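You operate a simulated robot arm through the tools that you are given. There is no shell and no other tool. Be economical: measure what you need, move in short steps, check, and stop when the job is done.

The job below is to be done with a simulated two-armed robot. You get a single attempt, and the scene is never put back.

Task
Switch the bath off, rack its vial and drain the water.
Fine: off before the tap opens; purple rack's free well; leave the lid open; shut the drain tap once empty. Where these are worked on the way, their far stop is far enough and under half their travel is too little: drain tap.

The check looks at the end state, three seconds after you hand in, the way a careful person would. Anything else that was tipped, shoved, dropped, spilled or broken makes it a failure. A push-on lid holds only when it is set on centred and level and pressed home; a screw cap is set on level and turned clockwise until tight.

Robot
Two 7-joint arms with fingered hands on one trunk, on a base that drives. Base frame: it is fixed to the floor where the robot stands at the start and does not move with it; the origin is under the middle of the robot, x ahead of it, y to its left, z up. Lengths are in mm, angles in rad, forces in N, time in s.
The left shoulder is at the start at [20, 123, 1237], the right one opposite. With the tool pointing down near the work surface each hand reaches from about 160 to 500 mm from the robot's upright axis, wherever it stands, measured 20 degrees to its own side. Places, roughly: back of the water bath [-1000, 3300, 800]; bath dial [-900, 3000, 800]; bath lid [-1100, 3300, 900]; bath switch [-800, 3100, 1000]; chiller dial [-1400, 3300, 1000]; chiller switch [-1600, 3400, 1000]; drain tap [-1200, 3200, 800]; middle well of the purple rack [-300, 2900, 800]; shake button [-500, 2900, 900]; speed dial [-700, 2900, 800]; vial [-250, 2750, 750]; water bath [-1000, 3200, 900]. Payload 2.4 kg a hand.
Tool frame (each hand has its own): the origin (TCP) lies between the finger pads and is the grasp point; the fingertips stand 17 mm ahead of it; z points along the fingers, y is the line along which they close. The gripper opens to 88 mm. The gripper's body begins 47 mm behind the TCP. The gripper is a hand of 3 fingers: y runs from the thumb to the fingers, the wrist lies at [0, 0, -165] in the tool frame.
Orientation is told as [roll, pitch, yaw] about the base's x, y, z axes, in that order, counted from this pose: with the fingers straight down and closing along the base's y, the tool's x points along the base's -x, its y along +y and its z along -z.

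Tools
- The arms move only by the tool step_arm. It takes "left_commands", "right_commands" or both (then of equal length, played together; a hand with none holds still); each is text: rows parted by semicolons, each of 6 numbers parted by spaces: the shift along the tool's x, y, z in units of 40 mm (1.0 is 40 mm), then the turn, a rotation vector about the tool's x, y, z in units of 8 degrees (1.0 is 8 degrees). In form: x y z ax ay az; .... A call has 1 to 12 rows; each row shifts and turns the commanded pose from where the row before left it, along the tool's axes as they then stand. A call with a number of a shift or a turn outside -1 to 1 is refused whole. A row lasts 0.2 s, in which the tool goes at most 50 mm and 0.15 rad; a call with a longer step from one row to the next is refused whole. A pose out of reach is approached as far as the arm can. The call stops where the force on the tool passes 40 N (or 10 N more than at its start, if that is more) or the arm is blocked; 0.2 s more then pass. In this call time passes only in rows, and 0.2 s behind the last. The reply holds the time, the measured pose of the TCP, the force on the tool along the base axes, the opening and the grip force, in the units named above and with some noise, with the torque about the TCP (base axes, N m) and any sound that the robot's microphone picked up, and new pictures: "show" is both (left out), scene, wrist or none (wrist: the cameras of the hands that moved).
- Cameras (640 x 400 px; columns grow to the right, rows downward): "scene" is now at [62.3, -8.7, 1696.5]; the picture's right is [-0.10, -0.99, 0.00], its down [-0.71, 0.07, -0.70] and it looks along [0.70, -0.07, -0.71] (base axes); focal length 279 px, centre (320, 200). "left" rides on the left gripper at [-52, 4, -66] in its tool frame; the picture's right is [-0.08, -1.00, 0.00], its down [0.78, -0.07, -0.62] and it looks along [0.62, -0.05, 0.78] (tool axes); focal length 243 px, centre (320, 200). "right" rides on the right gripper at [52, 4, -66] in its tool frame; the picture's right is [-0.08, 1.00, 0.00], its down [-0.78, -0.07, -0.62] and it looks along [-0.62, -0.05, 0.78] (tool axes); focal length 243 px, centre (320, 200). There is no depth. A picture from a camera that has moved, and an enlarged one, comes with that camera's place and axes in the base frame and with its lens.
- move_column(by): slides the trunk up (or, below 0, down) by that many mm; the arms and the scene camera ride with it, the base frame stays. It gives what a move gives, with no picture.
- drive_base(legs): drives the robot by 1 to 6 legs, each [ahead, left, turn to the left] in mm, mm and rad, along the robot's own axes; the way and the turn of a leg run together, so that a leg with both is an arc; at most 1500 mm and 3.142 rad a leg. The arms and the cameras ride along, it lands a little off, and it stops where it bumps. It gives what a move gives, and a new picture of the scene camera.
- set_fingers(finger1, finger2, thumb_bend, hand): sets how far each is bent, from 0 (flat) to 1 (curled in); at 0.3 the hand is open as for a grip, at 0.7 the pads meet at the TCP. One left out holds its place. A second passes; each finger stops where it meets its share of the squeeze, and holds until it gets a number again. It is the only way to open and close the hand. It gives what a move gives, with no picture; readings hold the bend of each and the force on the fingers (four entries, about 0 where the hand has none), thumb and palm.
- turn_head(pan, tilt): turns the head with the scene camera to pan (to the left, within 2.094 rad either way) and tilt (down, from -0.506 to 1.204), counted from straight ahead of the robot. It gives what a move gives, and a new picture of the scene camera.
- inspect(camera, box): a new picture of the part [left, top, right, bottom] of that camera's present view, enlarged. No time passes.
- job_done(): hands the job in; it is judged then, once.

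Work in short steps. Places have to be worked out from the pictures, the camera data and where the tool is seen: move nearer, look again, correct. Check each grasp and each placing, and mend what went wrong. You have 135 turns and 274 pictures in all, those below and enlarged ones among them. Open the grippers and draw the arms clear of the work before you hand the job in, unless the task says otherwise; then end with one line.

The tools are called after "Request:" as name(argument=value, ...) on one line, values as JSON. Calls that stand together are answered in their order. step_arm: Moves the arms, as the interface text tells. Its arguments: {"type":"object","properties":{"left_commands":{"type":"string"},"right_commands":{"type":"string"},"show":{"type":"string","enum":["both","scene","wrist","none"]}},"required":[]} The other tools are called the same way: move_column (by) slides the trunk up or down; set_fingers (finger1, finger2, thumb_bend, hand) moves the fingers one by one; drive_base (legs) drives the base; turn_head (pan, tilt) turns the head that bears the scene camera; inspect (camera, box) takes an enlarged picture of a part of a camera's view; job_done () hands the job in.

At the start:

```text
clock: 0.0
left_tcp_pos: [296.2, 135.8, 1201.0]
left_orientation: [0.0, 0.0, -0.001]
left_force: [0.6, 0.8, 0.5]
left_moment: [0.01, -0.03, 0.01]
left_grip_width: 88.0
left_finger_force: 0.0
left_shape: jaw
left_bend: [0.3, 0.3, 0.3]
left_finger forces: [0.0, 0.1, 0.0, 0.1, 0.0, 0.1]
right_tcp_pos: [300.7, -125.6, 1154.7]
right_orientation: [0.0, -0.001, 0.001]
right_force: [0.1, 0.3, 0.5]
right_moment: [-0.02, -0.01, 0.03]
right_grip_width: 87.9
right_finger_force: 0.1
right_shape: jaw
right_bend: [0.3, 0.3, 0.3]
right_finger forces: [0.0, 0.0, 0.0, 0.0, 0.0, 0.1]
trunk travel left (down, up): [-450.0, 380.0]
robot x, y, heading: [-0.1, -3.1, -0.005]
head pan, tilt: [-0.103, 0.792]
```

scene: 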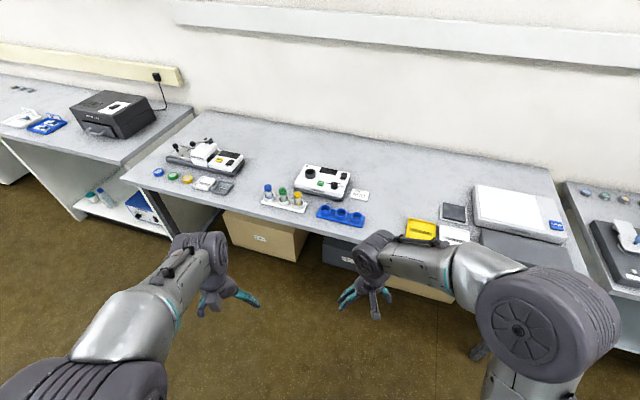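
right: 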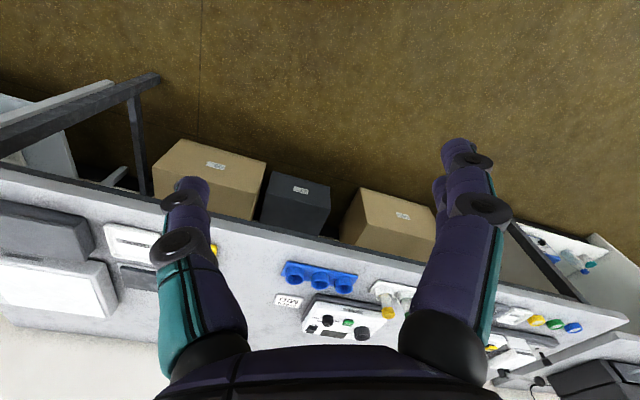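
left: 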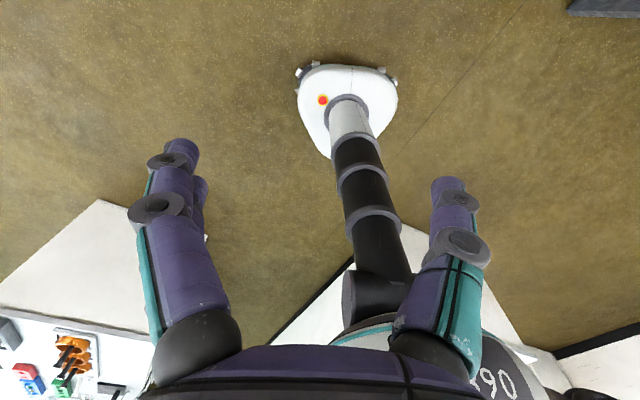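

I look to the left, where the water bath should be.

Request:
turn_head(pan=1.9, tilt=0.3)

```text
clock: 1.9
left_tcp_pos: [296.6, 135.0, 1201.3]
left_orientation: [0.0, 0.0, 0.001]
left_force: [0.1, 0.5, 1.3]
left_moment: [-0.01, 0.02, 0.01]
left_grip_width: 88.1
left_finger_force: 0.0
left_shape: jaw
left_bend: [0.3, 0.3, 0.3]
left_finger forces: [0.1, 0.1, 0.0, 0.1, 0.0, 0.1]
right_tcp_pos: [300.6, -125.1, 1153.3]
right_orientation: [-0.001, -0.001, 0.0]
right_force: [-0.1, -0.1, -0.5]
right_moment: [0.02, 0.0, 0.0]
right_grip_width: 88.0
right_finger_force: 0.1
right_shape: jaw
right_bend: [0.3, 0.3, 0.3]
right_finger forces: [0.0, 0.1, 0.1, 0.1, 0.0, 0.0]
trunk travel left (down, up): [-450.0, 380.0]
robot x, y, heading: [-1.1, -0.4, 0.0]
head pan, tilt: [1.901, 0.3]
camera scene: at [-48.4, 88.0, 1740.3], right [0.95, 0.32, 0.0], down [0.1, -0.28, -0.96], along [-0.31, 0.9, -0.3], focal length 279 px, centre (320, 200)
```

scene: 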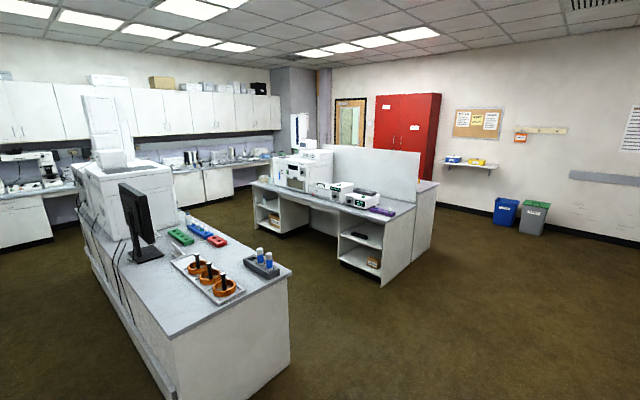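

The target bench has its front edge running roughly from (-270,2680) to (-2300,3570), with an aisle in front of it. I turn to face it and drive around the near island.

Request:
drive_base(legs=[[0, 0, 1.16], [0, 600, 0], [1400, 0, 0], [250, 400, 0]])

Request:
turn_head(pan=0.4, tilt=0.5)

```text
clock: 17.2
left_tcp_pos: [-238.1, 2235.9, 1201.9]
left_orientation: [0.0, 0.0, 1.148]
left_force: [0.1, 0.4, -0.2]
left_moment: [-0.02, -0.01, -0.02]
left_grip_width: 88.2
left_finger_force: 0.0
left_shape: jaw
left_bend: [0.3, 0.3, 0.3]
left_finger forces: [0.0, 0.1, 0.1, 0.0, 0.1, 0.0]
right_tcp_pos: [-0.7, 2133.9, 1154.1]
right_orientation: [0.001, -0.001, 1.148]
right_force: [0.6, -0.2, 0.6]
right_moment: [0.01, -0.01, 0.01]
right_grip_width: 87.8
right_finger_force: 0.1
right_shape: jaw
right_bend: [0.3, 0.3, 0.3]
right_finger forces: [0.0, 0.0, 0.0, 0.0, 0.0, 0.0]
trunk travel left (down, up): [-450.0, 380.0]
robot x, y, heading: [-239.4, 1911.2, 1.155]
head pan, tilt: [1.901, 0.3]
camera scene: at [-337.0, 1901.5, 1740.3], right [0.09, 1.0, 0.0], down [0.29, -0.03, -0.96], along [-0.95, 0.09, -0.3], focal length 279 px, centre (320, 200)
```

scene: 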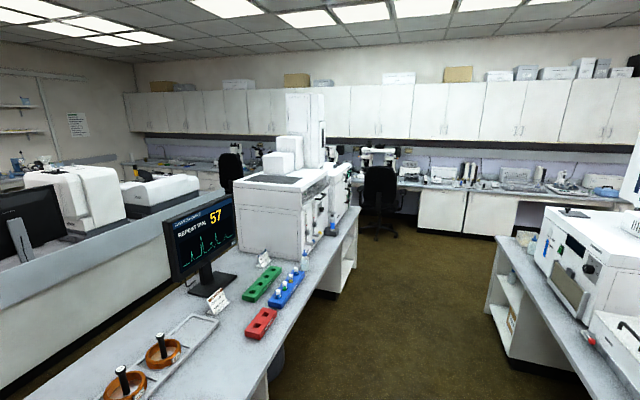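

```text
clock: 18.8
left_tcp_pos: [-238.7, 2235.9, 1201.4]
left_orientation: [0.0, -0.002, 1.149]
left_force: [0.7, -0.6, -1.2]
left_moment: [0.01, 0.02, -0.02]
left_grip_width: 87.8
left_finger_force: 0.0
left_shape: jaw
left_bend: [0.3, 0.3, 0.3]
left_finger forces: [0.0, 0.1, 0.0, 0.0, 0.0, 0.1]
right_tcp_pos: [0.7, 2133.2, 1155.3]
right_orientation: [0.001, 0.001, 1.149]
right_force: [-0.1, -0.1, -0.5]
right_moment: [0.01, 0.0, -0.01]
right_grip_width: 88.0
right_finger_force: 0.0
right_shape: jaw
right_bend: [0.3, 0.3, 0.3]
right_finger forces: [0.1, 0.0, 0.0, 0.1, 0.1, 0.0]
trunk travel left (down, up): [-450.0, 380.0]
robot x, y, heading: [-230.1, 1911.3, 1.153]
head pan, tilt: [0.4, 0.499]
camera scene: at [-241.5, 1983.1, 1721.9], right [1.0, -0.02, 0.0], down [-0.01, -0.48, -0.88], along [0.02, 0.88, -0.48], focal length 279 px, centre (320, 200)
```

scene: 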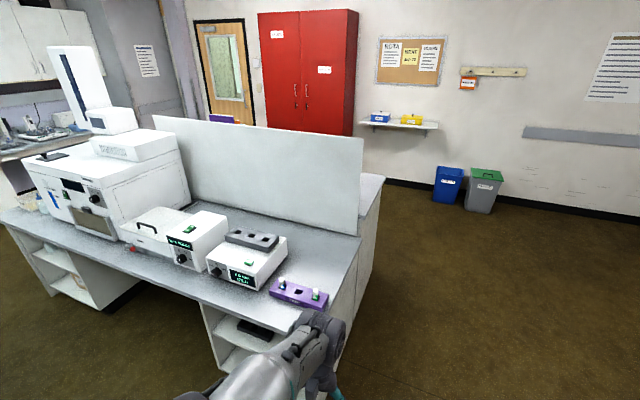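

The purple rack with a free middle well is at about (-320,2870); the bath with lid, dial and a red tap is to its left. I drive left to stand in front of the bath.

Request:
drive_base(legs=[[0, 1000, 0.027], [250, 0, 0]])

Request:
turn_head(pan=0.0, tilt=0.75)

```text
clock: 25.4
left_tcp_pos: [-1068.8, 2872.5, 1201.3]
left_orientation: [0.0, 0.002, 1.169]
left_force: [-0.3, 1.5, 0.7]
left_moment: [0.0, 0.03, 0.05]
left_grip_width: 87.8
left_finger_force: 0.0
left_shape: jaw
left_bend: [0.3, 0.3, 0.3]
left_finger forces: [0.1, 0.0, 0.0, 0.1, 0.0, 0.0]
right_tcp_pos: [-828.6, 2774.3, 1154.0]
right_orientation: [0.0, 0.004, 1.17]
right_force: [-0.2, -0.1, -0.3]
right_moment: [-0.01, 0.01, 0.0]
right_grip_width: 87.8
right_finger_force: 0.0
right_shape: jaw
right_bend: [0.3, 0.3, 0.3]
right_finger forces: [0.1, 0.0, 0.1, 0.1, 0.0, 0.0]
trunk travel left (down, up): [-450.0, 380.0]
robot x, y, heading: [-1060.8, 2545.1, 1.17]
head pan, tilt: [0.4, 0.499]
camera scene: at [-1066.9, 2619.5, 1721.8], right [1.0, 0.0, 0.0], down [0.0, -0.48, -0.88], along [0.0, 0.88, -0.48], focal length 279 px, centre (320, 200)
```

scene: 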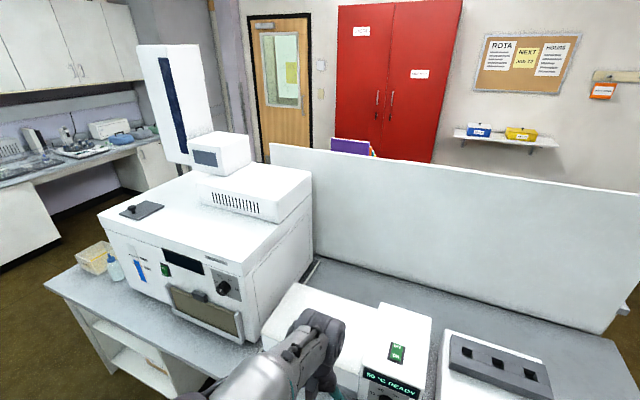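

```text
clock: 26.3
left_tcp_pos: [-1068.2, 2870.6, 1202.0]
left_orientation: [0.0, -0.001, 1.167]
left_force: [0.1, 0.5, 0.7]
left_moment: [-0.01, 0.01, -0.01]
left_grip_width: 88.0
left_finger_force: 0.1
left_shape: jaw
left_bend: [0.3, 0.3, 0.3]
left_finger forces: [0.0, 0.0, 0.1, 0.1, 0.1, 0.0]
right_tcp_pos: [-827.6, 2772.9, 1154.3]
right_orientation: [0.0, 0.001, 1.17]
right_force: [0.1, 0.7, 0.0]
right_moment: [0.0, 0.0, -0.03]
right_grip_width: 88.0
right_finger_force: 0.0
right_shape: jaw
right_bend: [0.3, 0.3, 0.3]
right_finger forces: [0.0, 0.0, 0.1, 0.0, 0.0, 0.0]
trunk travel left (down, up): [-450.0, 380.0]
robot x, y, heading: [-1063.7, 2544.5, 1.17]
head pan, tilt: [0.0, 0.75]
camera scene: at [-1035.3, 2603.5, 1700.0], right [0.92, -0.39, 0.0], down [-0.27, -0.63, -0.73], along [0.29, 0.67, -0.68], focal length 279 px, centre (320, 200)
```

scene: 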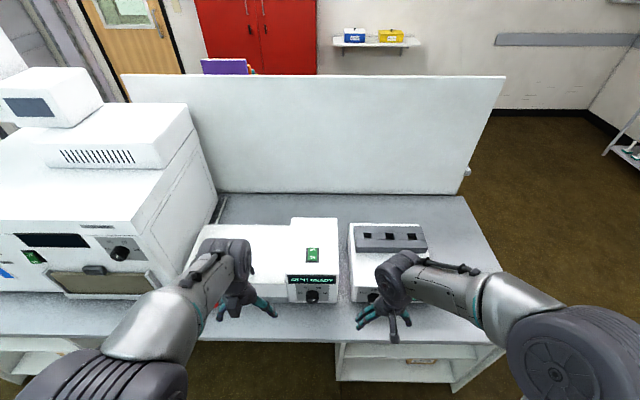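

The bath controller with green switch and readout is ahead; I zoom in on it and the bath.

Request:
inspect(camera="scene", box=[180, 200, 440, 340])

Request:
inspect(camera="left", box=[0, 0, 640, 400])

```text
2.46 times, centred on (310, 270) of scene
camera zoom: at [-1035.3, 2603.5, 1700.0], right [0.92, -0.39, 0.0], down [-0.27, -0.63, -0.73], along [0.29, 0.67, -0.68], focal length 686 px, centre (345, 28)
```

zoom: 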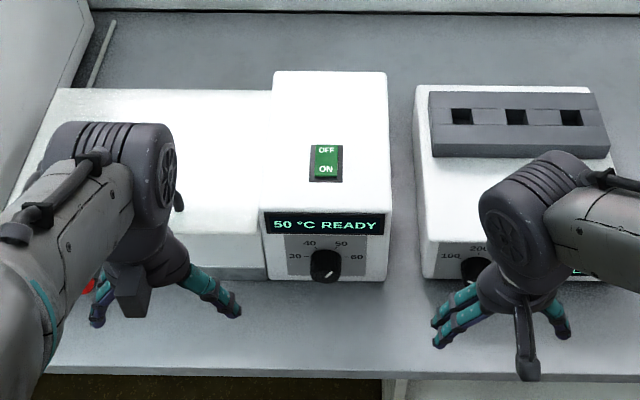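

```text
1.00 times, centred on (320, 200) of left (not enlarged: the box is as wide or as high as the picture)
camera zoom: at [-1053.1, 2921.0, 1268.6], right [0.95, -0.31, 0.0], down [-0.24, -0.74, 0.62], along [-0.19, -0.59, -0.78], focal length 243 px, centre (320, 200)
```

zoom: 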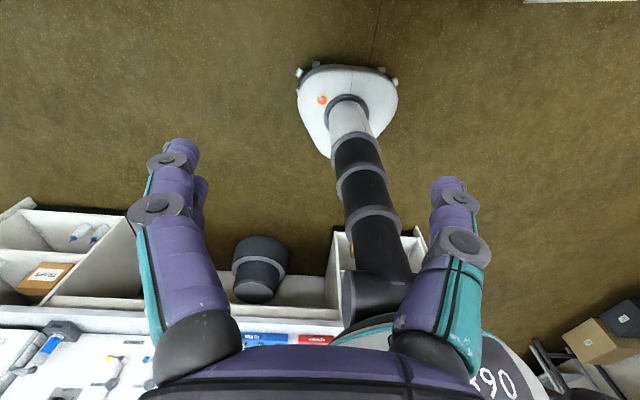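

I raise the left hand and swing it aside to see the bath behind it.

Request:
step_arm(left_commands="0 1 0 0 0 0;0 1 0 0 0 0;0 1 0 0 0 0;0 1 0 0 0 0;0 1 0 0 0 0;0 1 0 0 0 0", show="scene")

Request:
inspect(camera="scene", box=[150, 200, 370, 330])

```text
clock: 27.7
left_tcp_pos: [-1290.5, 2966.7, 1201.4]
left_orientation: [0.001, -0.001, 1.167]
left_force: [-1.1, 0.3, 0.1]
left_moment: [0.0, 0.01, -0.01]
left_grip_width: 87.8
left_finger_force: 0.0
left_shape: jaw
left_bend: [0.3, 0.3, 0.3]
left_finger forces: [0.0, 0.1, 0.1, 0.0, 0.0, 0.1]
right_tcp_pos: [-830.0, 2773.8, 1155.4]
right_orientation: [-0.001, 0.001, 1.17]
right_force: [0.2, 0.1, -0.7]
right_moment: [-0.03, -0.03, 0.02]
right_grip_width: 87.9
right_finger_force: 0.0
right_shape: jaw
right_bend: [0.3, 0.3, 0.3]
right_finger forces: [0.0, 0.0, 0.0, 0.0, 0.1, 0.1]
trunk travel left (down, up): [-450.0, 380.0]
robot x, y, heading: [-1060.2, 2543.9, 1.168]
head pan, tilt: [0.0, 0.75]
camera scene: at [-1036.1, 2603.9, 1699.9], right [0.92, -0.39, 0.0], down [-0.27, -0.63, -0.73], along [0.29, 0.67, -0.68], focal length 279 px, centre (320, 200)
```

scene: 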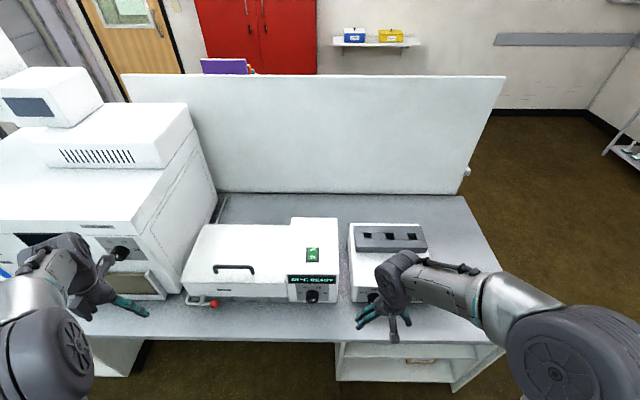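

```text
2.91 times, centred on (260, 265) of scene
camera zoom: at [-1036.1, 2603.9, 1699.9], right [0.92, -0.39, 0.0], down [-0.27, -0.63, -0.73], along [0.29, 0.67, -0.68], focal length 811 px, centre (494, 11)
```

zoom: 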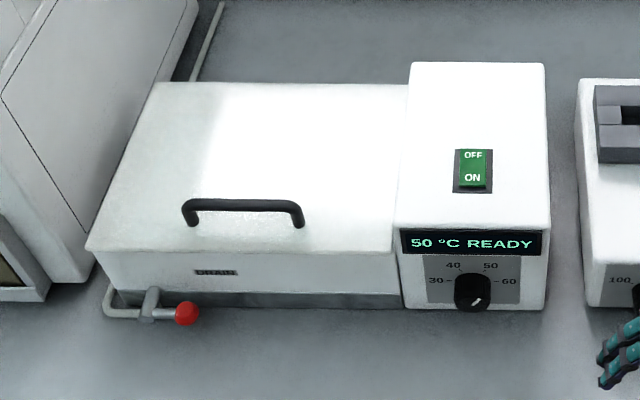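

The whole bath is visible: lid with black handle, rocker (OFF at the far end), tap with red knob at the left front. I lift the left hand a little and drive closer and left.

Request:
step_arm(left_commands="0 -1 0 0 0 0;0 -1 -1 0 0 0;0 -1 -1 0 0 0", show="none")

Request:
drive_base(legs=[[150, 0, 0.01], [0, 170, 0]])

Request:
turn_head(pan=0.0, tilt=1.0)

```text
refused: row 2 steps farther than a row can; nothing moved
```

```text
clock: 30.1
left_tcp_pos: [-1394.0, 3168.0, 1201.0]
left_orientation: [-0.001, 0.0, 1.179]
left_force: [0.5, -0.3, 0.7]
left_moment: [0.01, -0.01, -0.03]
left_grip_width: 87.9
left_finger_force: 0.1
left_shape: jaw
left_bend: [0.3, 0.3, 0.3]
left_finger forces: [0.1, 0.0, 0.0, 0.0, 0.1, 0.0]
right_tcp_pos: [-931.7, 2979.9, 1153.9]
right_orientation: [-0.001, 0.002, 1.179]
right_force: [0.3, 0.6, -0.2]
right_moment: [0.01, 0.01, 0.02]
right_grip_width: 87.9
right_finger_force: 0.1
right_shape: jaw
right_bend: [0.3, 0.3, 0.3]
right_finger forces: [0.0, 0.0, 0.1, 0.0, 0.0, 0.1]
trunk travel left (down, up): [-450.0, 380.0]
robot x, y, heading: [-1158.4, 2745.8, 1.174]
head pan, tilt: [0.0, 0.75]
camera scene: at [-1136.4, 2808.3, 1700.0], right [0.92, -0.38, 0.0], down [-0.26, -0.63, -0.73], along [0.28, 0.68, -0.68], focal length 279 px, centre (320, 200)
```

scene: 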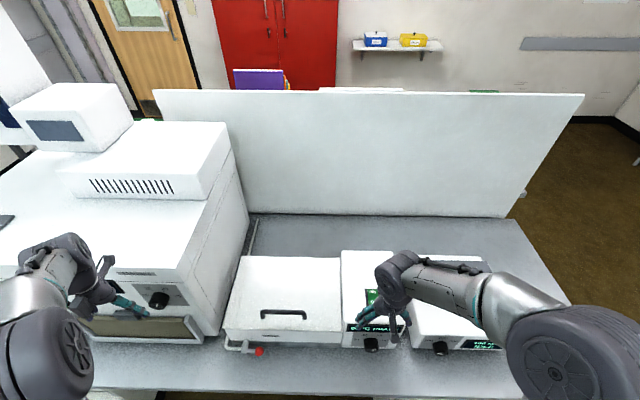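

```text
clock: 30.9
left_tcp_pos: [-1393.3, 3166.2, 1201.0]
left_orientation: [-0.001, 0.0, 1.179]
left_force: [0.5, -0.1, -0.5]
left_moment: [-0.05, -0.02, 0.0]
left_grip_width: 87.9
left_finger_force: 0.1
left_shape: jaw
left_bend: [0.3, 0.3, 0.3]
left_finger forces: [0.1, 0.1, 0.0, 0.0, 0.0, 0.0]
right_tcp_pos: [-929.0, 2978.9, 1154.3]
right_orientation: [0.0, -0.001, 1.178]
right_force: [-0.7, -0.3, -0.7]
right_moment: [0.01, 0.02, 0.01]
right_grip_width: 87.8
right_finger_force: 0.0
right_shape: jaw
right_bend: [0.3, 0.3, 0.3]
right_finger forces: [0.0, 0.0, 0.1, 0.1, 0.0, 0.0]
trunk travel left (down, up): [-450.0, 380.0]
robot x, y, heading: [-1157.8, 2748.3, 1.176]
head pan, tilt: [0.0, 1.0]
camera scene: at [-1139.7, 2795.4, 1680.9], right [0.92, -0.38, 0.0], down [-0.32, -0.78, -0.54], along [0.21, 0.5, -0.84], focal length 279 px, centre (320, 200)
```

scene: 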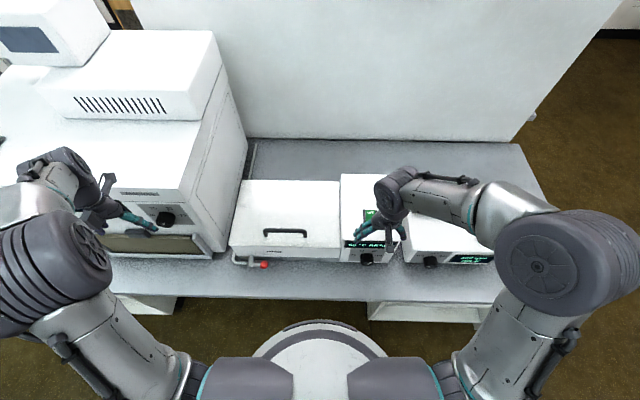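

The handle triangulates to about (-1089,3188,913), the switch to about (-820,3170,890). I drive 80 mm nearer and close the right hand into a pressing point.

Request:
drive_base(legs=[[80, 0, 0]])

Request:
set_fingers(hand="right", finger1=0.7, finger2=0.7, thumb_bend=0.7)

Request:
step_arm(right_commands="0 -1 0 0 0 0;0 -1 0 0 0 0;0 0 -1 0 0 0")

```text
clock: 32.0
left_tcp_pos: [-1361.2, 3241.8, 1201.5]
left_orientation: [0.001, 0.001, 1.176]
left_force: [0.4, 0.1, 0.5]
left_moment: [0.01, 0.0, -0.04]
left_grip_width: 87.9
left_finger_force: 0.1
left_shape: jaw
left_bend: [0.3, 0.3, 0.3]
left_finger forces: [0.0, 0.0, 0.0, 0.0, 0.0, 0.0]
right_tcp_pos: [-897.6, 3054.1, 1154.7]
right_orientation: [0.001, 0.002, 1.178]
right_force: [-0.1, 0.0, 1.1]
right_moment: [0.01, -0.02, -0.04]
right_grip_width: 88.0
right_finger_force: 0.1
right_shape: jaw
right_bend: [0.3, 0.3, 0.3]
right_finger forces: [0.1, 0.1, 0.1, 0.0, 0.1, 0.0]
trunk travel left (down, up): [-450.0, 380.0]
robot x, y, heading: [-1130.0, 2823.5, 1.178]
head pan, tilt: [0.0, 1.0]
camera scene: at [-1108.5, 2870.9, 1680.8], right [0.92, -0.38, 0.0], down [-0.32, -0.78, -0.54], along [0.21, 0.5, -0.84], focal length 279 px, centre (320, 200)
```

scene: 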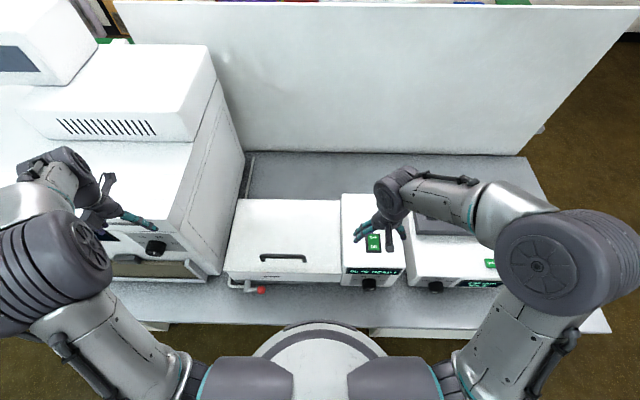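

```text
clock: 33.0
left_tcp_pos: [-1361.6, 3241.8, 1201.9]
left_orientation: [-0.001, -0.001, 1.175]
left_force: [0.1, 0.4, 0.3]
left_moment: [-0.02, 0.0, 0.01]
left_grip_width: 87.9
left_finger_force: 0.1
left_shape: jaw
left_bend: [0.3, 0.3, 0.3]
left_finger forces: [0.0, 0.1, 0.0, 0.1, 0.0, 0.0]
right_tcp_pos: [-899.0, 3051.7, 1154.2]
right_orientation: [0.002, -0.001, 1.178]
right_force: [0.8, 0.0, -0.4]
right_moment: [0.0, 0.0, -0.03]
right_grip_width: 0.0
right_finger_force: 0.1
right_shape: fingers
right_bend: [0.7, 0.7, 0.7]
right_finger forces: [0.1, 0.0, 0.0, 0.0, 0.0, 0.1]
trunk travel left (down, up): [-450.0, 380.0]
robot x, y, heading: [-1127.6, 2824.0, 1.179]
head pan, tilt: [0.0, 1.0]
```

```text
clock: 33.8
left_tcp_pos: [-1361.8, 3240.8, 1202.5]
left_orientation: [0.0, 0.001, 1.179]
left_force: [-0.2, -0.4, 0.9]
left_moment: [-0.01, 0.01, -0.03]
left_grip_width: 87.9
left_finger_force: 0.0
left_shape: jaw
left_bend: [0.3, 0.3, 0.3]
left_finger forces: [0.0, 0.0, 0.0, 0.1, 0.0, 0.0]
right_tcp_pos: [-824.0, 3022.9, 1193.0]
right_orientation: [-0.001, 0.001, 1.178]
right_force: [0.9, 0.4, 0.7]
right_moment: [0.04, 0.0, -0.04]
right_grip_width: 0.0
right_finger_force: 0.1
right_shape: fingers
right_bend: [0.7, 0.7, 0.7]
right_finger forces: [0.0, 0.0, 0.1, 0.0, 0.1, 0.1]
trunk travel left (down, up): [-450.0, 380.0]
robot x, y, heading: [-1131.9, 2820.7, 1.177]
head pan, tilt: [0.0, 1.0]
camera scene: at [-1109.9, 2868.8, 1680.9], right [0.92, -0.38, 0.0], down [-0.32, -0.78, -0.54], along [0.21, 0.5, -0.84], focal length 279 px, centre (320, 200)
camera right: at [-849.1, 2975.0, 1258.2], right [-0.89, 0.46, 0.0], down [0.36, 0.7, 0.62], along [0.29, 0.55, -0.78], focal length 243 px, centre (320, 200)
```

scene: 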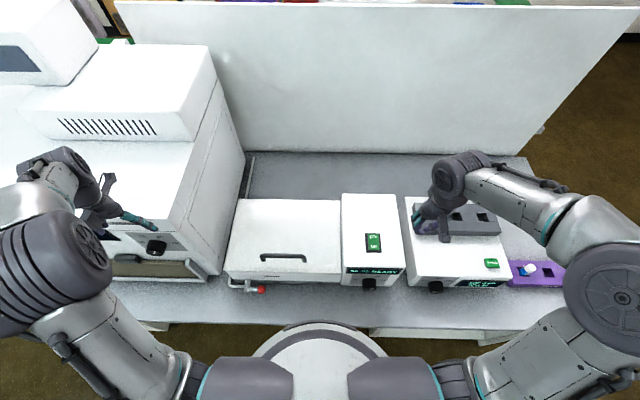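
right: 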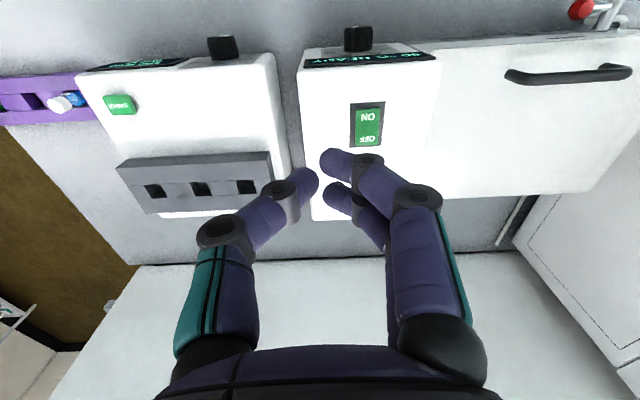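

The rocker's OFF end triangulates to about (-841,3120,970). I bring the closed right hand above it, then look.

Request:
step_arm(right_commands="-1 0 0 0 0 0;-1 0.5 0 0 0 0;-0.13 0.8 0 0 0 0;0 0 1 0 0 0;0 0 1 0 0 0;0 0 1 0 0 0;0 0 0.7 0 0 0")

Request:
inspect(camera="scene", box=[320, 150, 460, 300])

```text
clock: 35.4
left_tcp_pos: [-1361.1, 3240.8, 1201.5]
left_orientation: [0.002, 0.001, 1.177]
left_force: [0.5, -0.1, 0.1]
left_moment: [0.0, -0.01, -0.02]
left_grip_width: 87.9
left_finger_force: 0.0
left_shape: jaw
left_bend: [0.3, 0.3, 0.3]
left_finger forces: [0.1, 0.1, 0.1, 0.0, 0.0, 0.0]
right_tcp_pos: [-840.4, 3120.4, 1045.4]
right_orientation: [0.0, 0.0, 1.178]
right_force: [0.0, -0.7, 0.4]
right_moment: [0.01, -0.02, 0.0]
right_grip_width: 0.4
right_finger_force: 0.0
right_shape: fingers
right_bend: [0.7, 0.7, 0.7]
right_finger forces: [0.0, 0.1, 0.1, 0.0, 0.0, 0.0]
trunk travel left (down, up): [-450.0, 380.0]
robot x, y, heading: [-1130.6, 2822.7, 1.177]
head pan, tilt: [0.0, 1.0]
camera scene: at [-1109.2, 2869.4, 1680.8], right [0.92, -0.38, 0.0], down [-0.32, -0.78, -0.54], along [0.21, 0.5, -0.84], focal length 279 px, centre (320, 200)
camera right: at [-863.9, 3074.5, 1110.3], right [-0.89, 0.46, 0.0], down [0.36, 0.7, 0.62], along [0.29, 0.55, -0.78], focal length 243 px, centre (320, 200)
```

scene: 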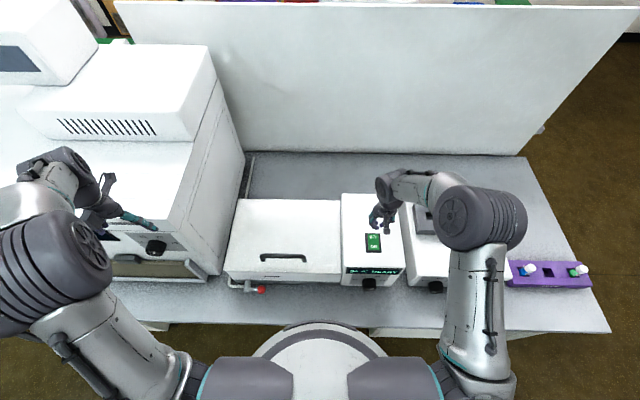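
right: 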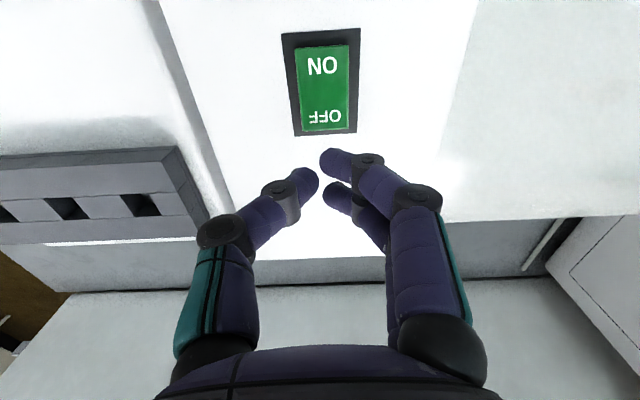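

```text
2.67 times, centred on (390, 225) of scene
camera zoom: at [-1109.2, 2869.4, 1680.8], right [0.92, -0.38, 0.0], down [-0.32, -0.78, -0.54], along [0.21, 0.5, -0.84], focal length 743 px, centre (133, 133)
```

zoom: 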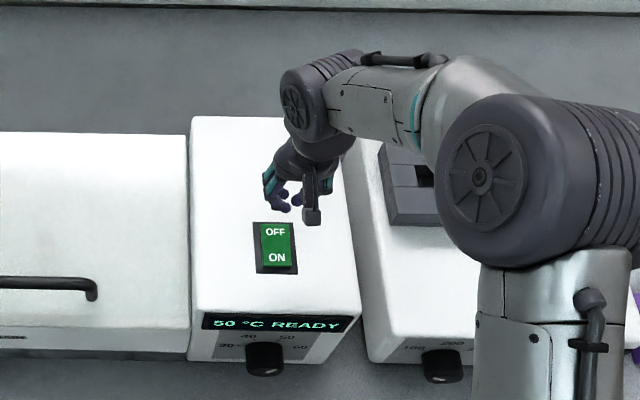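

The tips are nearly right over the OFF text. I shift 8 mm farther back and lower gently until contact.

Request:
step_arm(right_commands="-0.2 0.1 0 0 0 0;0 0 0.5 0 0 0;0 0 0.5 0 0 0;0 0 0.4 0 0 0;0 0 0.2 0 0 0")

Request:
inspect(camera="scene", box=[320, 150, 460, 300])

```text
clock: 36.6
left_tcp_pos: [-1360.5, 3241.1, 1201.1]
left_orientation: [0.001, 0.0, 1.178]
left_force: [0.1, -0.9, 0.0]
left_moment: [0.0, 0.01, -0.01]
left_grip_width: 87.9
left_finger_force: 0.0
left_shape: jaw
left_bend: [0.3, 0.3, 0.3]
left_finger forces: [0.0, 0.0, 0.1, 0.1, 0.0, 0.0]
right_tcp_pos: [-838.9, 3129.5, 982.0]
right_orientation: [0.0, -0.001, 1.179]
right_force: [-1.2, 1.1, 0.5]
right_moment: [0.03, 0.02, -0.02]
right_grip_width: 0.0
right_finger_force: 0.0
right_shape: fingers
right_bend: [0.7, 0.7, 0.7]
right_finger forces: [0.1, 0.1, 0.0, 0.0, 0.0, 0.0]
trunk travel left (down, up): [-450.0, 380.0]
robot x, y, heading: [-1130.5, 2825.5, 1.176]
head pan, tilt: [0.0, 1.0]
camera scene: at [-1109.2, 2869.3, 1680.8], right [0.92, -0.38, 0.0], down [-0.32, -0.78, -0.54], along [0.21, 0.5, -0.84], focal length 279 px, centre (320, 200)
camera right: at [-864.7, 3083.0, 1046.7], right [-0.89, 0.46, 0.0], down [0.36, 0.7, 0.62], along [0.29, 0.55, -0.78], focal length 243 px, centre (320, 200)
```

scene: 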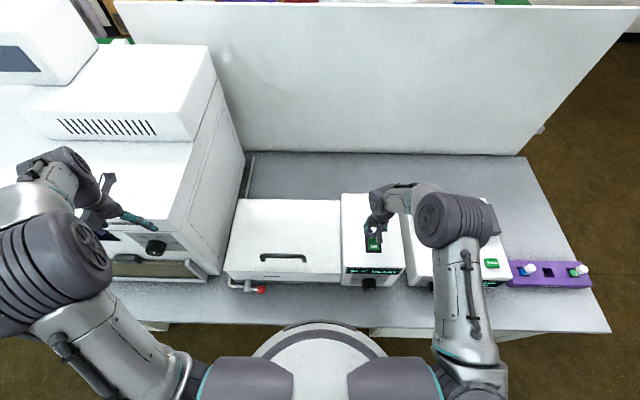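
right: 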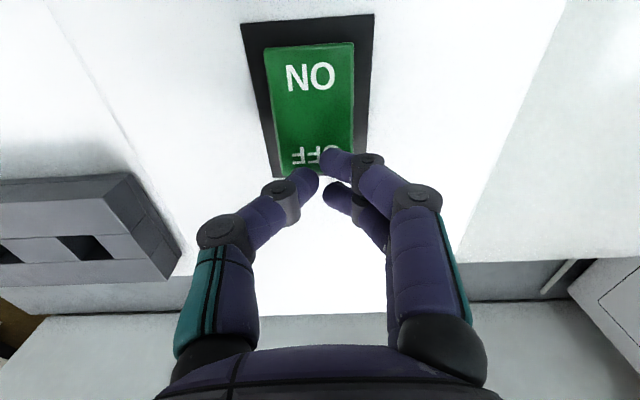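

```text
2.67 times, centred on (390, 225) of scene
camera zoom: at [-1109.2, 2869.3, 1680.8], right [0.92, -0.38, 0.0], down [-0.32, -0.78, -0.54], along [0.21, 0.5, -0.84], focal length 743 px, centre (133, 133)
```

zoom: 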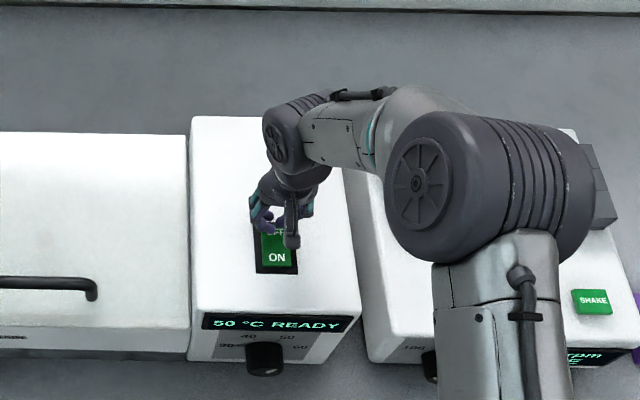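

No contact yet and the aim is still on the OFF text. I keep lowering in small steps.

Request:
step_arm(right_commands="0 0 0.25 0 0 0;0 0 0.2 0 0 0;0 0 0.15 0 0 0;0 0 0.15 0 0 0;0 0 0.1 0 0 0", show="wrist")

Request:
inspect(camera="scene", box=[320, 150, 460, 300])

```text
clock: 37.1
left_tcp_pos: [-1363.2, 3239.6, 1203.9]
left_orientation: [0.0, -0.001, 1.175]
left_force: [-0.3, 0.2, -0.5]
left_moment: [0.03, -0.01, -0.02]
left_grip_width: 87.8
left_finger_force: 0.0
left_shape: jaw
left_bend: [0.3, 0.3, 0.3]
left_finger forces: [0.0, 0.0, 0.1, 0.1, 0.0, 0.1]
right_tcp_pos: [-840.2, 3132.0, 972.7]
right_orientation: [0.002, -0.014, 1.175]
right_force: [-0.8, -4.7, 24.8]
right_moment: [-0.24, 0.0, -0.03]
right_grip_width: 0.2
right_finger_force: 12.8
right_shape: fingers
right_bend: [0.74, 0.7, 0.72]
right_finger forces: [10.3, 0.0, 0.1, 0.1, 15.2, 0.0]
trunk travel left (down, up): [-450.0, 380.0]
robot x, y, heading: [-1133.5, 2825.7, 1.172]
head pan, tilt: [0.0, 1.0]
stopped in row 2 (right hand): the force on the tool passed its limit at 47 N (the readings are from after the stop); the commanded pose is now the measured one
camera right: at [-864.6, 3084.3, 1036.3], right [-0.89, 0.46, 0.0], down [0.36, 0.69, 0.63], along [0.29, 0.56, -0.78], focal length 243 px, centre (320, 200)
```

right: 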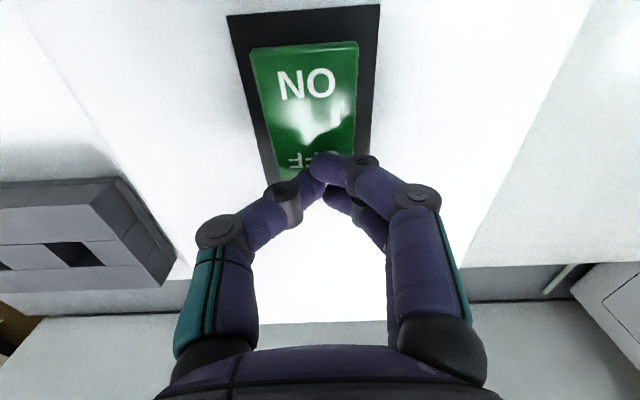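

```text
2.67 times, centred on (390, 225) of scene
camera zoom: at [-1110.4, 2867.1, 1681.1], right [0.92, -0.38, 0.0], down [-0.32, -0.78, -0.54], along [0.21, 0.5, -0.84], focal length 743 px, centre (133, 133)
```

zoom: 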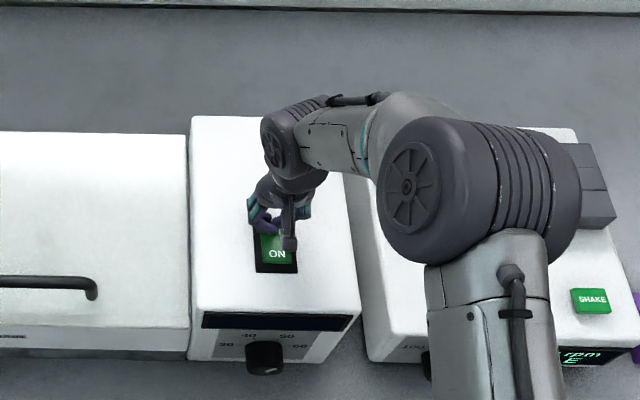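

The readout is dark: the bath is off. I raise the right hand and move it aside, checking that it stays off, and look at the lid.

Request:
step_arm(right_commands="0 0 -0.5 0 0 0;0 0 -1 0 0 0;0 0 -1 0 0 0;0 0 -1 0 0 0;0 0 -1 0 0 0;1 0 0 0 0 0;1 0 0 0 0 0;0 -1 0 0 0 0;0 -1 0 0 0 0", show="scene")

Request:
inspect(camera="scene", box=[200, 170, 440, 320])

```text
clock: 39.1
left_tcp_pos: [-1361.1, 3242.1, 1201.9]
left_orientation: [0.0, -0.002, 1.176]
left_force: [-0.3, 0.2, -0.4]
left_moment: [-0.01, 0.01, 0.01]
left_grip_width: 87.8
left_finger_force: 0.1
left_shape: jaw
left_bend: [0.3, 0.3, 0.3]
left_finger forces: [0.0, 0.1, 0.0, 0.0, 0.0, 0.0]
right_tcp_pos: [-797.4, 3025.0, 1149.6]
right_orientation: [0.001, -0.009, 1.176]
right_force: [-0.8, 0.4, 0.1]
right_moment: [0.01, 0.01, -0.02]
right_grip_width: 0.0
right_finger_force: 0.0
right_shape: fingers
right_bend: [0.7, 0.7, 0.7]
right_finger forces: [0.1, 0.0, 0.0, 0.0, 0.1, 0.0]
trunk travel left (down, up): [-450.0, 380.0]
robot x, y, heading: [-1127.9, 2820.9, 1.178]
head pan, tilt: [0.0, 1.0]
camera scene: at [-1108.9, 2868.6, 1680.8], right [0.92, -0.38, 0.0], down [-0.32, -0.78, -0.54], along [0.21, 0.5, -0.84], focal length 279 px, centre (320, 200)
```

scene: 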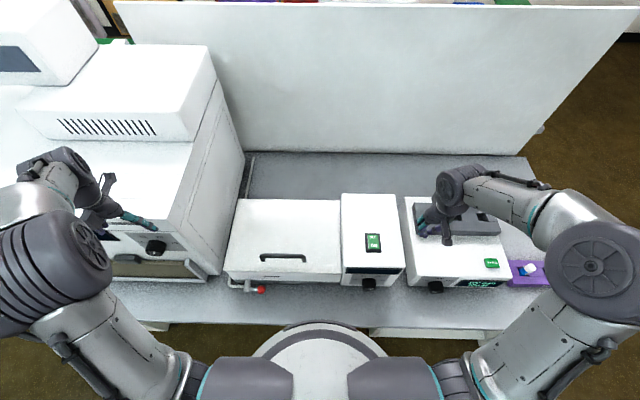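

```text
2.67 times, centred on (320, 245) of scene
camera zoom: at [-1108.9, 2868.6, 1680.8], right [0.92, -0.38, 0.0], down [-0.32, -0.78, -0.54], along [0.21, 0.5, -0.84], focal length 743 px, centre (320, 80)
```

zoom: 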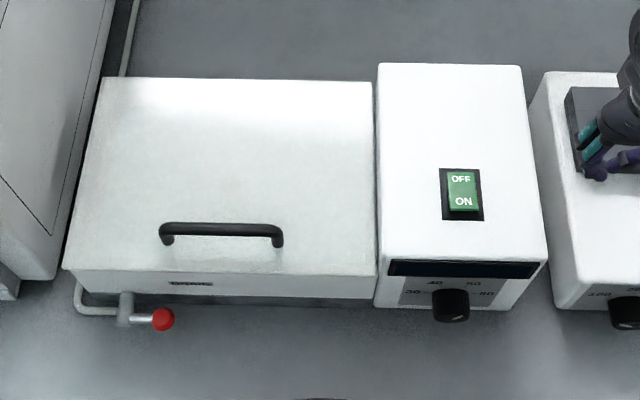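

Off is confirmed. Now the left hand goes over the lid handle (about (-1092,3175,930)), turned 90° so that it closes across the bar.

Request:
step_arm(left_commands="-0.2 -1 0 0 0 0;-0.2 -1 0 0 0 0;-0.2 -1 0 0 0 0;-0.2 -1 0 0 0 0;-0.2 -1 0 0 0 0;0 -1 0 0 0 0;0 -0.85 0 0 0 0;0 0 0.5 0 0 0;0 0 0.5 0 0 0", show="none")

Request:
step_arm(left_commands="0 0 0 0 0 1;0 0 0 0 0 1;0 0 0 0 0 1;0 0 0 0 0 1;0 0 0 0 0 1;0 0 0 0 0 1;0 0 0 0 0 1;0 0 0 0 0 1;0 0 0 0 0 1;0 0 0 0 0 1;0 0 0 0 0 1;0 0 0 0 0 0.25")

```text
clock: 41.1
left_tcp_pos: [-1093.5, 3172.3, 1160.7]
left_orientation: [0.002, 0.001, 1.179]
left_force: [0.0, 0.3, -0.6]
left_moment: [0.02, -0.02, 0.02]
left_grip_width: 88.0
left_finger_force: 0.0
left_shape: jaw
left_bend: [0.3, 0.3, 0.3]
left_finger forces: [0.1, 0.0, 0.0, 0.0, 0.0, 0.0]
right_tcp_pos: [-797.1, 3025.9, 1148.8]
right_orientation: [0.001, -0.009, 1.178]
right_force: [-0.5, 0.4, -0.5]
right_moment: [-0.01, -0.01, -0.01]
right_grip_width: 0.0
right_finger_force: 0.1
right_shape: fingers
right_bend: [0.7, 0.7, 0.7]
right_finger forces: [0.1, 0.0, 0.0, 0.1, 0.0, 0.0]
trunk travel left (down, up): [-450.0, 380.0]
robot x, y, heading: [-1129.6, 2822.5, 1.177]
head pan, tilt: [0.0, 1.0]
```

```text
clock: 43.7
left_tcp_pos: [-1093.0, 3173.9, 1162.0]
left_orientation: [0.0, 0.001, -0.396]
left_force: [-0.4, -0.1, 0.3]
left_moment: [0.01, 0.01, -0.04]
left_grip_width: 87.8
left_finger_force: 0.0
left_shape: jaw
left_bend: [0.3, 0.3, 0.3]
left_finger forces: [0.1, 0.1, 0.1, 0.0, 0.1, 0.0]
right_tcp_pos: [-795.8, 3026.0, 1150.4]
right_orientation: [0.001, -0.008, 1.175]
right_force: [-0.1, 0.4, -0.4]
right_moment: [-0.03, 0.02, 0.01]
right_grip_width: 0.2
right_finger_force: 0.1
right_shape: fingers
right_bend: [0.7, 0.7, 0.7]
right_finger forces: [0.0, 0.0, 0.0, 0.0, 0.0, 0.0]
trunk travel left (down, up): [-450.0, 380.0]
robot x, y, heading: [-1131.6, 2820.8, 1.179]
head pan, tilt: [0.0, 1.0]
camera scene: at [-1109.0, 2869.1, 1680.8], right [0.92, -0.38, 0.0], down [-0.32, -0.78, -0.54], along [0.21, 0.5, -0.84], focal length 279 px, centre (320, 200)
camera left: at [-1043.2, 3157.2, 1228.7], right [-0.31, -0.95, 0.0], down [-0.75, 0.24, 0.62], along [-0.59, 0.19, -0.78], focal length 243 px, centre (320, 200)
```

scene: 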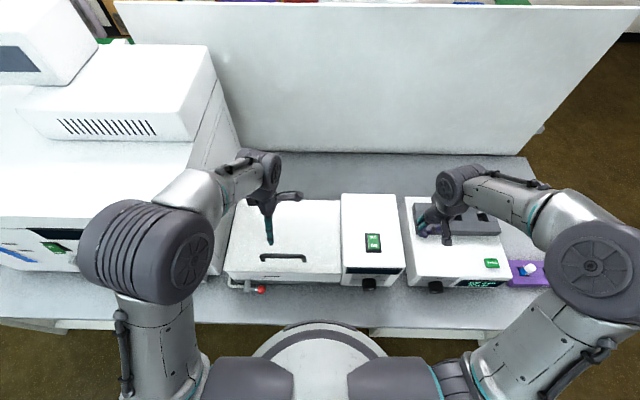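
left: 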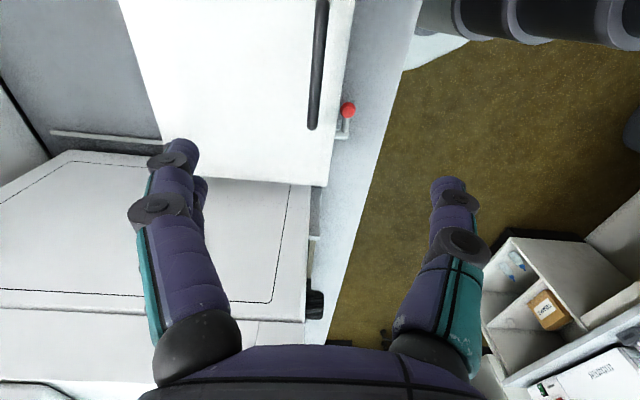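

The hand is well aligned over the bar. I lower it part way and look again.

Request:
step_arm(left_commands="0 0 1 0 0 0;0 0 1 0 0 0;0 0 1 0 0 0;0 0 1 0 0 0")

Request:
inspect(camera="scene", box=[210, 150, 370, 300])

```text
clock: 44.7
left_tcp_pos: [-1093.9, 3172.5, 999.9]
left_orientation: [0.0, 0.0, -0.394]
left_force: [-0.7, 0.3, 0.3]
left_moment: [0.0, 0.0, 0.01]
left_grip_width: 87.7
left_finger_force: 0.1
left_shape: jaw
left_bend: [0.3, 0.3, 0.3]
left_finger forces: [0.1, 0.0, 0.0, 0.0, 0.1, 0.0]
right_tcp_pos: [-796.2, 3026.7, 1149.7]
right_orientation: [0.001, -0.009, 1.177]
right_force: [0.7, 0.2, 0.1]
right_moment: [-0.01, -0.01, 0.01]
right_grip_width: 0.2
right_finger_force: 0.0
right_shape: fingers
right_bend: [0.7, 0.7, 0.7]
right_finger forces: [0.1, 0.0, 0.1, 0.1, 0.1, 0.0]
trunk travel left (down, up): [-450.0, 380.0]
robot x, y, heading: [-1130.6, 2823.8, 1.17]
head pan, tilt: [0.0, 1.0]
camera scene: at [-1108.8, 2869.5, 1680.8], right [0.92, -0.38, 0.0], down [-0.32, -0.78, -0.54], along [0.21, 0.5, -0.84], focal length 279 px, centre (320, 200)
camera left: at [-1043.5, 3157.4, 1066.8], right [-0.3, -0.95, 0.0], down [-0.75, 0.24, 0.62], along [-0.59, 0.19, -0.78], focal length 243 px, centre (320, 200)
```

scene: 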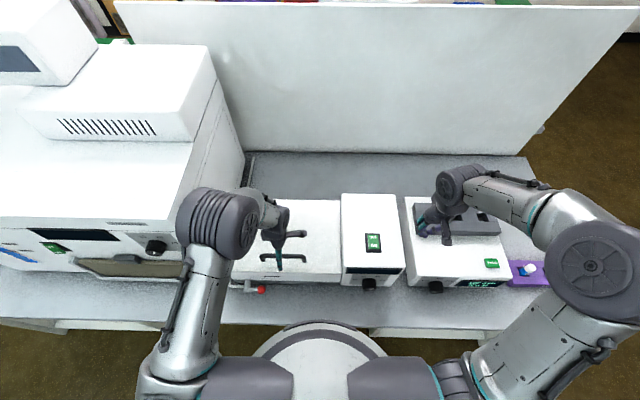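
left: 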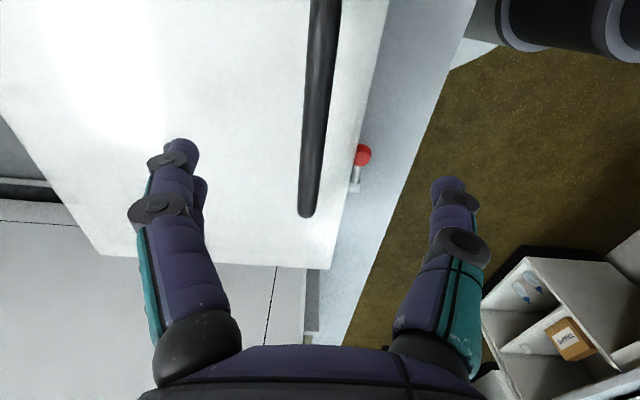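

```text
2.67 times, centred on (290, 225) of scene
camera zoom: at [-1108.8, 2869.5, 1680.8], right [0.92, -0.38, 0.0], down [-0.32, -0.78, -0.54], along [0.21, 0.5, -0.84], focal length 743 px, centre (400, 133)
```

zoom: 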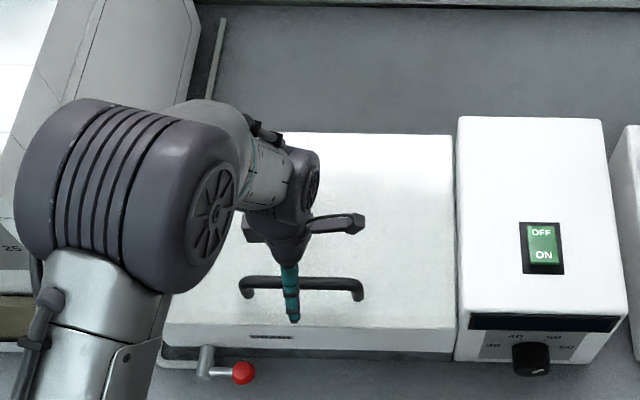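

Thumb in front of the bar and fingers behind it. I lower carefully to bar height.

Request:
step_arm(left_commands="0 0.1 0.5 0 0 0;0 0 0.5 0 0 0;0 0 0.4 0 0 0;0 0 0.2 0 0 0;0 0 0.15 0 0 0")

Request:
inspect(camera="scene", box=[210, 150, 370, 300])

```text
clock: 45.9
left_tcp_pos: [-1092.4, 3176.9, 931.2]
left_orientation: [-0.001, 0.0, -0.396]
left_force: [0.1, 0.2, 0.4]
left_moment: [0.01, 0.02, -0.01]
left_grip_width: 88.0
left_finger_force: 0.1
left_shape: jaw
left_bend: [0.3, 0.3, 0.3]
left_finger forces: [0.0, 0.0, 0.0, 0.0, 0.0, 0.0]
right_tcp_pos: [-796.4, 3025.7, 1150.2]
right_orientation: [0.003, -0.008, 1.175]
right_force: [0.8, 0.9, 0.1]
right_moment: [-0.01, 0.0, -0.01]
right_grip_width: 0.2
right_finger_force: 0.1
right_shape: fingers
right_bend: [0.7, 0.7, 0.7]
right_finger forces: [0.0, 0.0, 0.1, 0.1, 0.0, 0.1]
trunk travel left (down, up): [-450.0, 380.0]
robot x, y, heading: [-1130.0, 2826.0, 1.175]
head pan, tilt: [0.0, 1.0]
camera scene: at [-1108.9, 2869.3, 1680.8], right [0.92, -0.38, 0.0], down [-0.32, -0.78, -0.54], along [0.21, 0.5, -0.84], focal length 279 px, centre (320, 200)
camera left: at [-1041.6, 3161.3, 998.1], right [-0.3, -0.95, 0.0], down [-0.75, 0.24, 0.62], along [-0.59, 0.19, -0.78], focal length 243 px, centre (320, 200)
```

scene: 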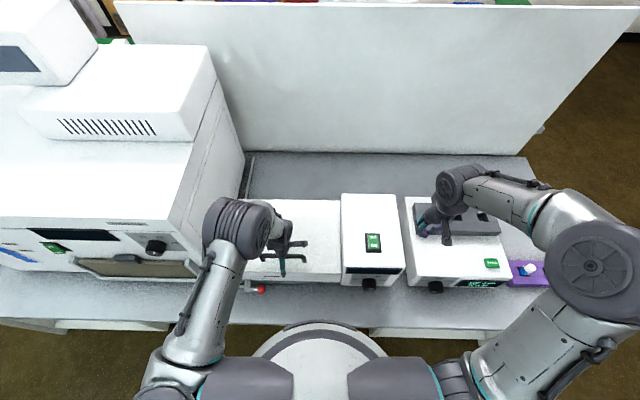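
left: 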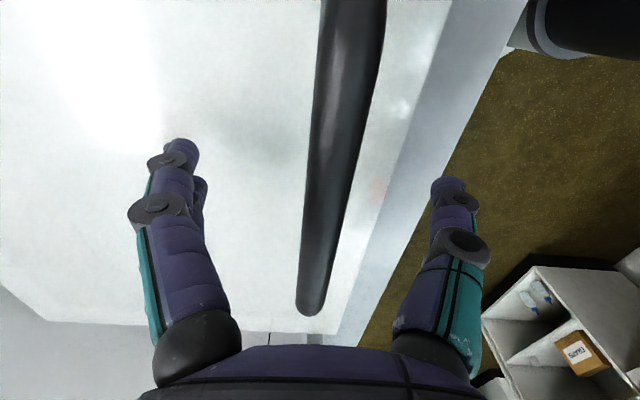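

```text
2.67 times, centred on (290, 225) of scene
camera zoom: at [-1108.9, 2869.3, 1680.8], right [0.92, -0.38, 0.0], down [-0.32, -0.78, -0.54], along [0.21, 0.5, -0.84], focal length 743 px, centre (400, 133)
```

zoom: 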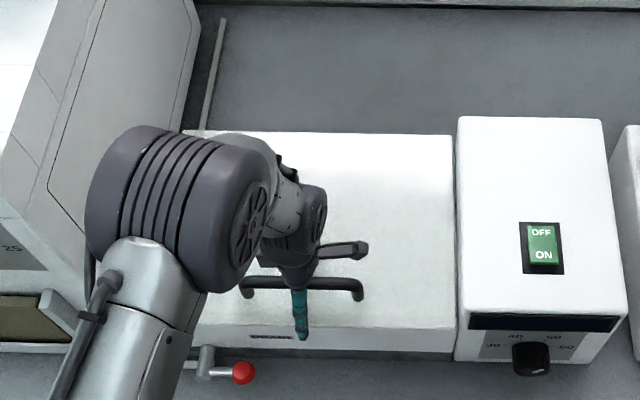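

The bar is about at the grasp point. I close the left hand on it.

Request:
set_fingers(hand="left", finger1=0.68, finger2=0.68, thumb_bend=0.68)

Request:
inspect(camera="left", box=[100, 50, 540, 330])

Request:
inspect(camera="scene", box=[210, 150, 370, 300])

```text
clock: 46.9
left_tcp_pos: [-1090.2, 3177.6, 930.5]
left_orientation: [0.0, 0.001, -0.394]
left_force: [1.0, -0.4, -0.1]
left_moment: [0.0, 0.0, 0.01]
left_grip_width: 2.6
left_finger_force: 0.0
left_shape: fingers
left_bend: [0.68, 0.68, 0.68]
left_finger forces: [0.0, 0.0, 0.0, 0.0, 0.1, 0.0]
right_tcp_pos: [-796.4, 3026.6, 1149.6]
right_orientation: [-0.001, -0.009, 1.177]
right_force: [0.0, -0.7, -1.1]
right_moment: [0.0, 0.0, -0.04]
right_grip_width: 0.0
right_finger_force: 0.1
right_shape: fingers
right_bend: [0.7, 0.7, 0.7]
right_finger forces: [0.0, 0.1, 0.0, 0.0, 0.1, 0.0]
trunk travel left (down, up): [-450.0, 380.0]
robot x, y, heading: [-1124.6, 2820.7, 1.18]
head pan, tilt: [0.0, 1.0]
```

```text
1.43 times, centred on (320, 190) of left
camera zoom: at [-1041.6, 3161.2, 998.3], right [-0.3, -0.95, 0.0], down [-0.75, 0.24, 0.62], along [-0.59, 0.19, -0.78], focal length 347 px, centre (320, 214)
```

zoom: 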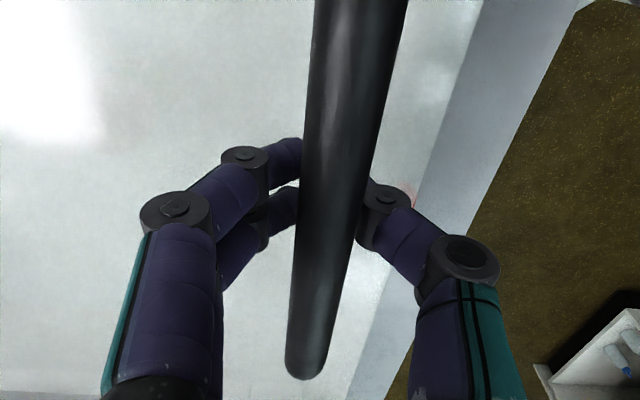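

```text
2.67 times, centred on (290, 225) of scene
camera zoom: at [-1109.0, 2869.2, 1680.8], right [0.92, -0.38, 0.0], down [-0.32, -0.78, -0.54], along [0.21, 0.5, -0.84], focal length 743 px, centre (400, 133)
```

zoom: 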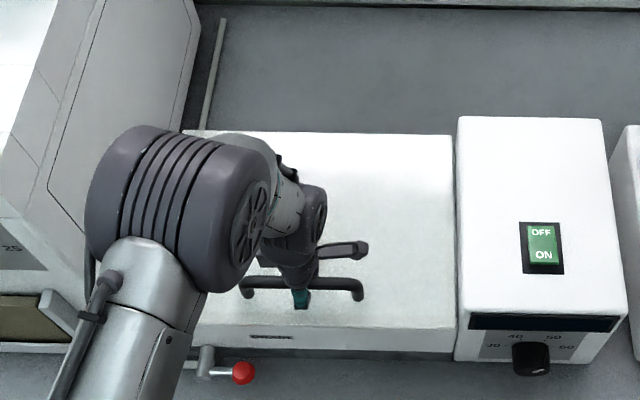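

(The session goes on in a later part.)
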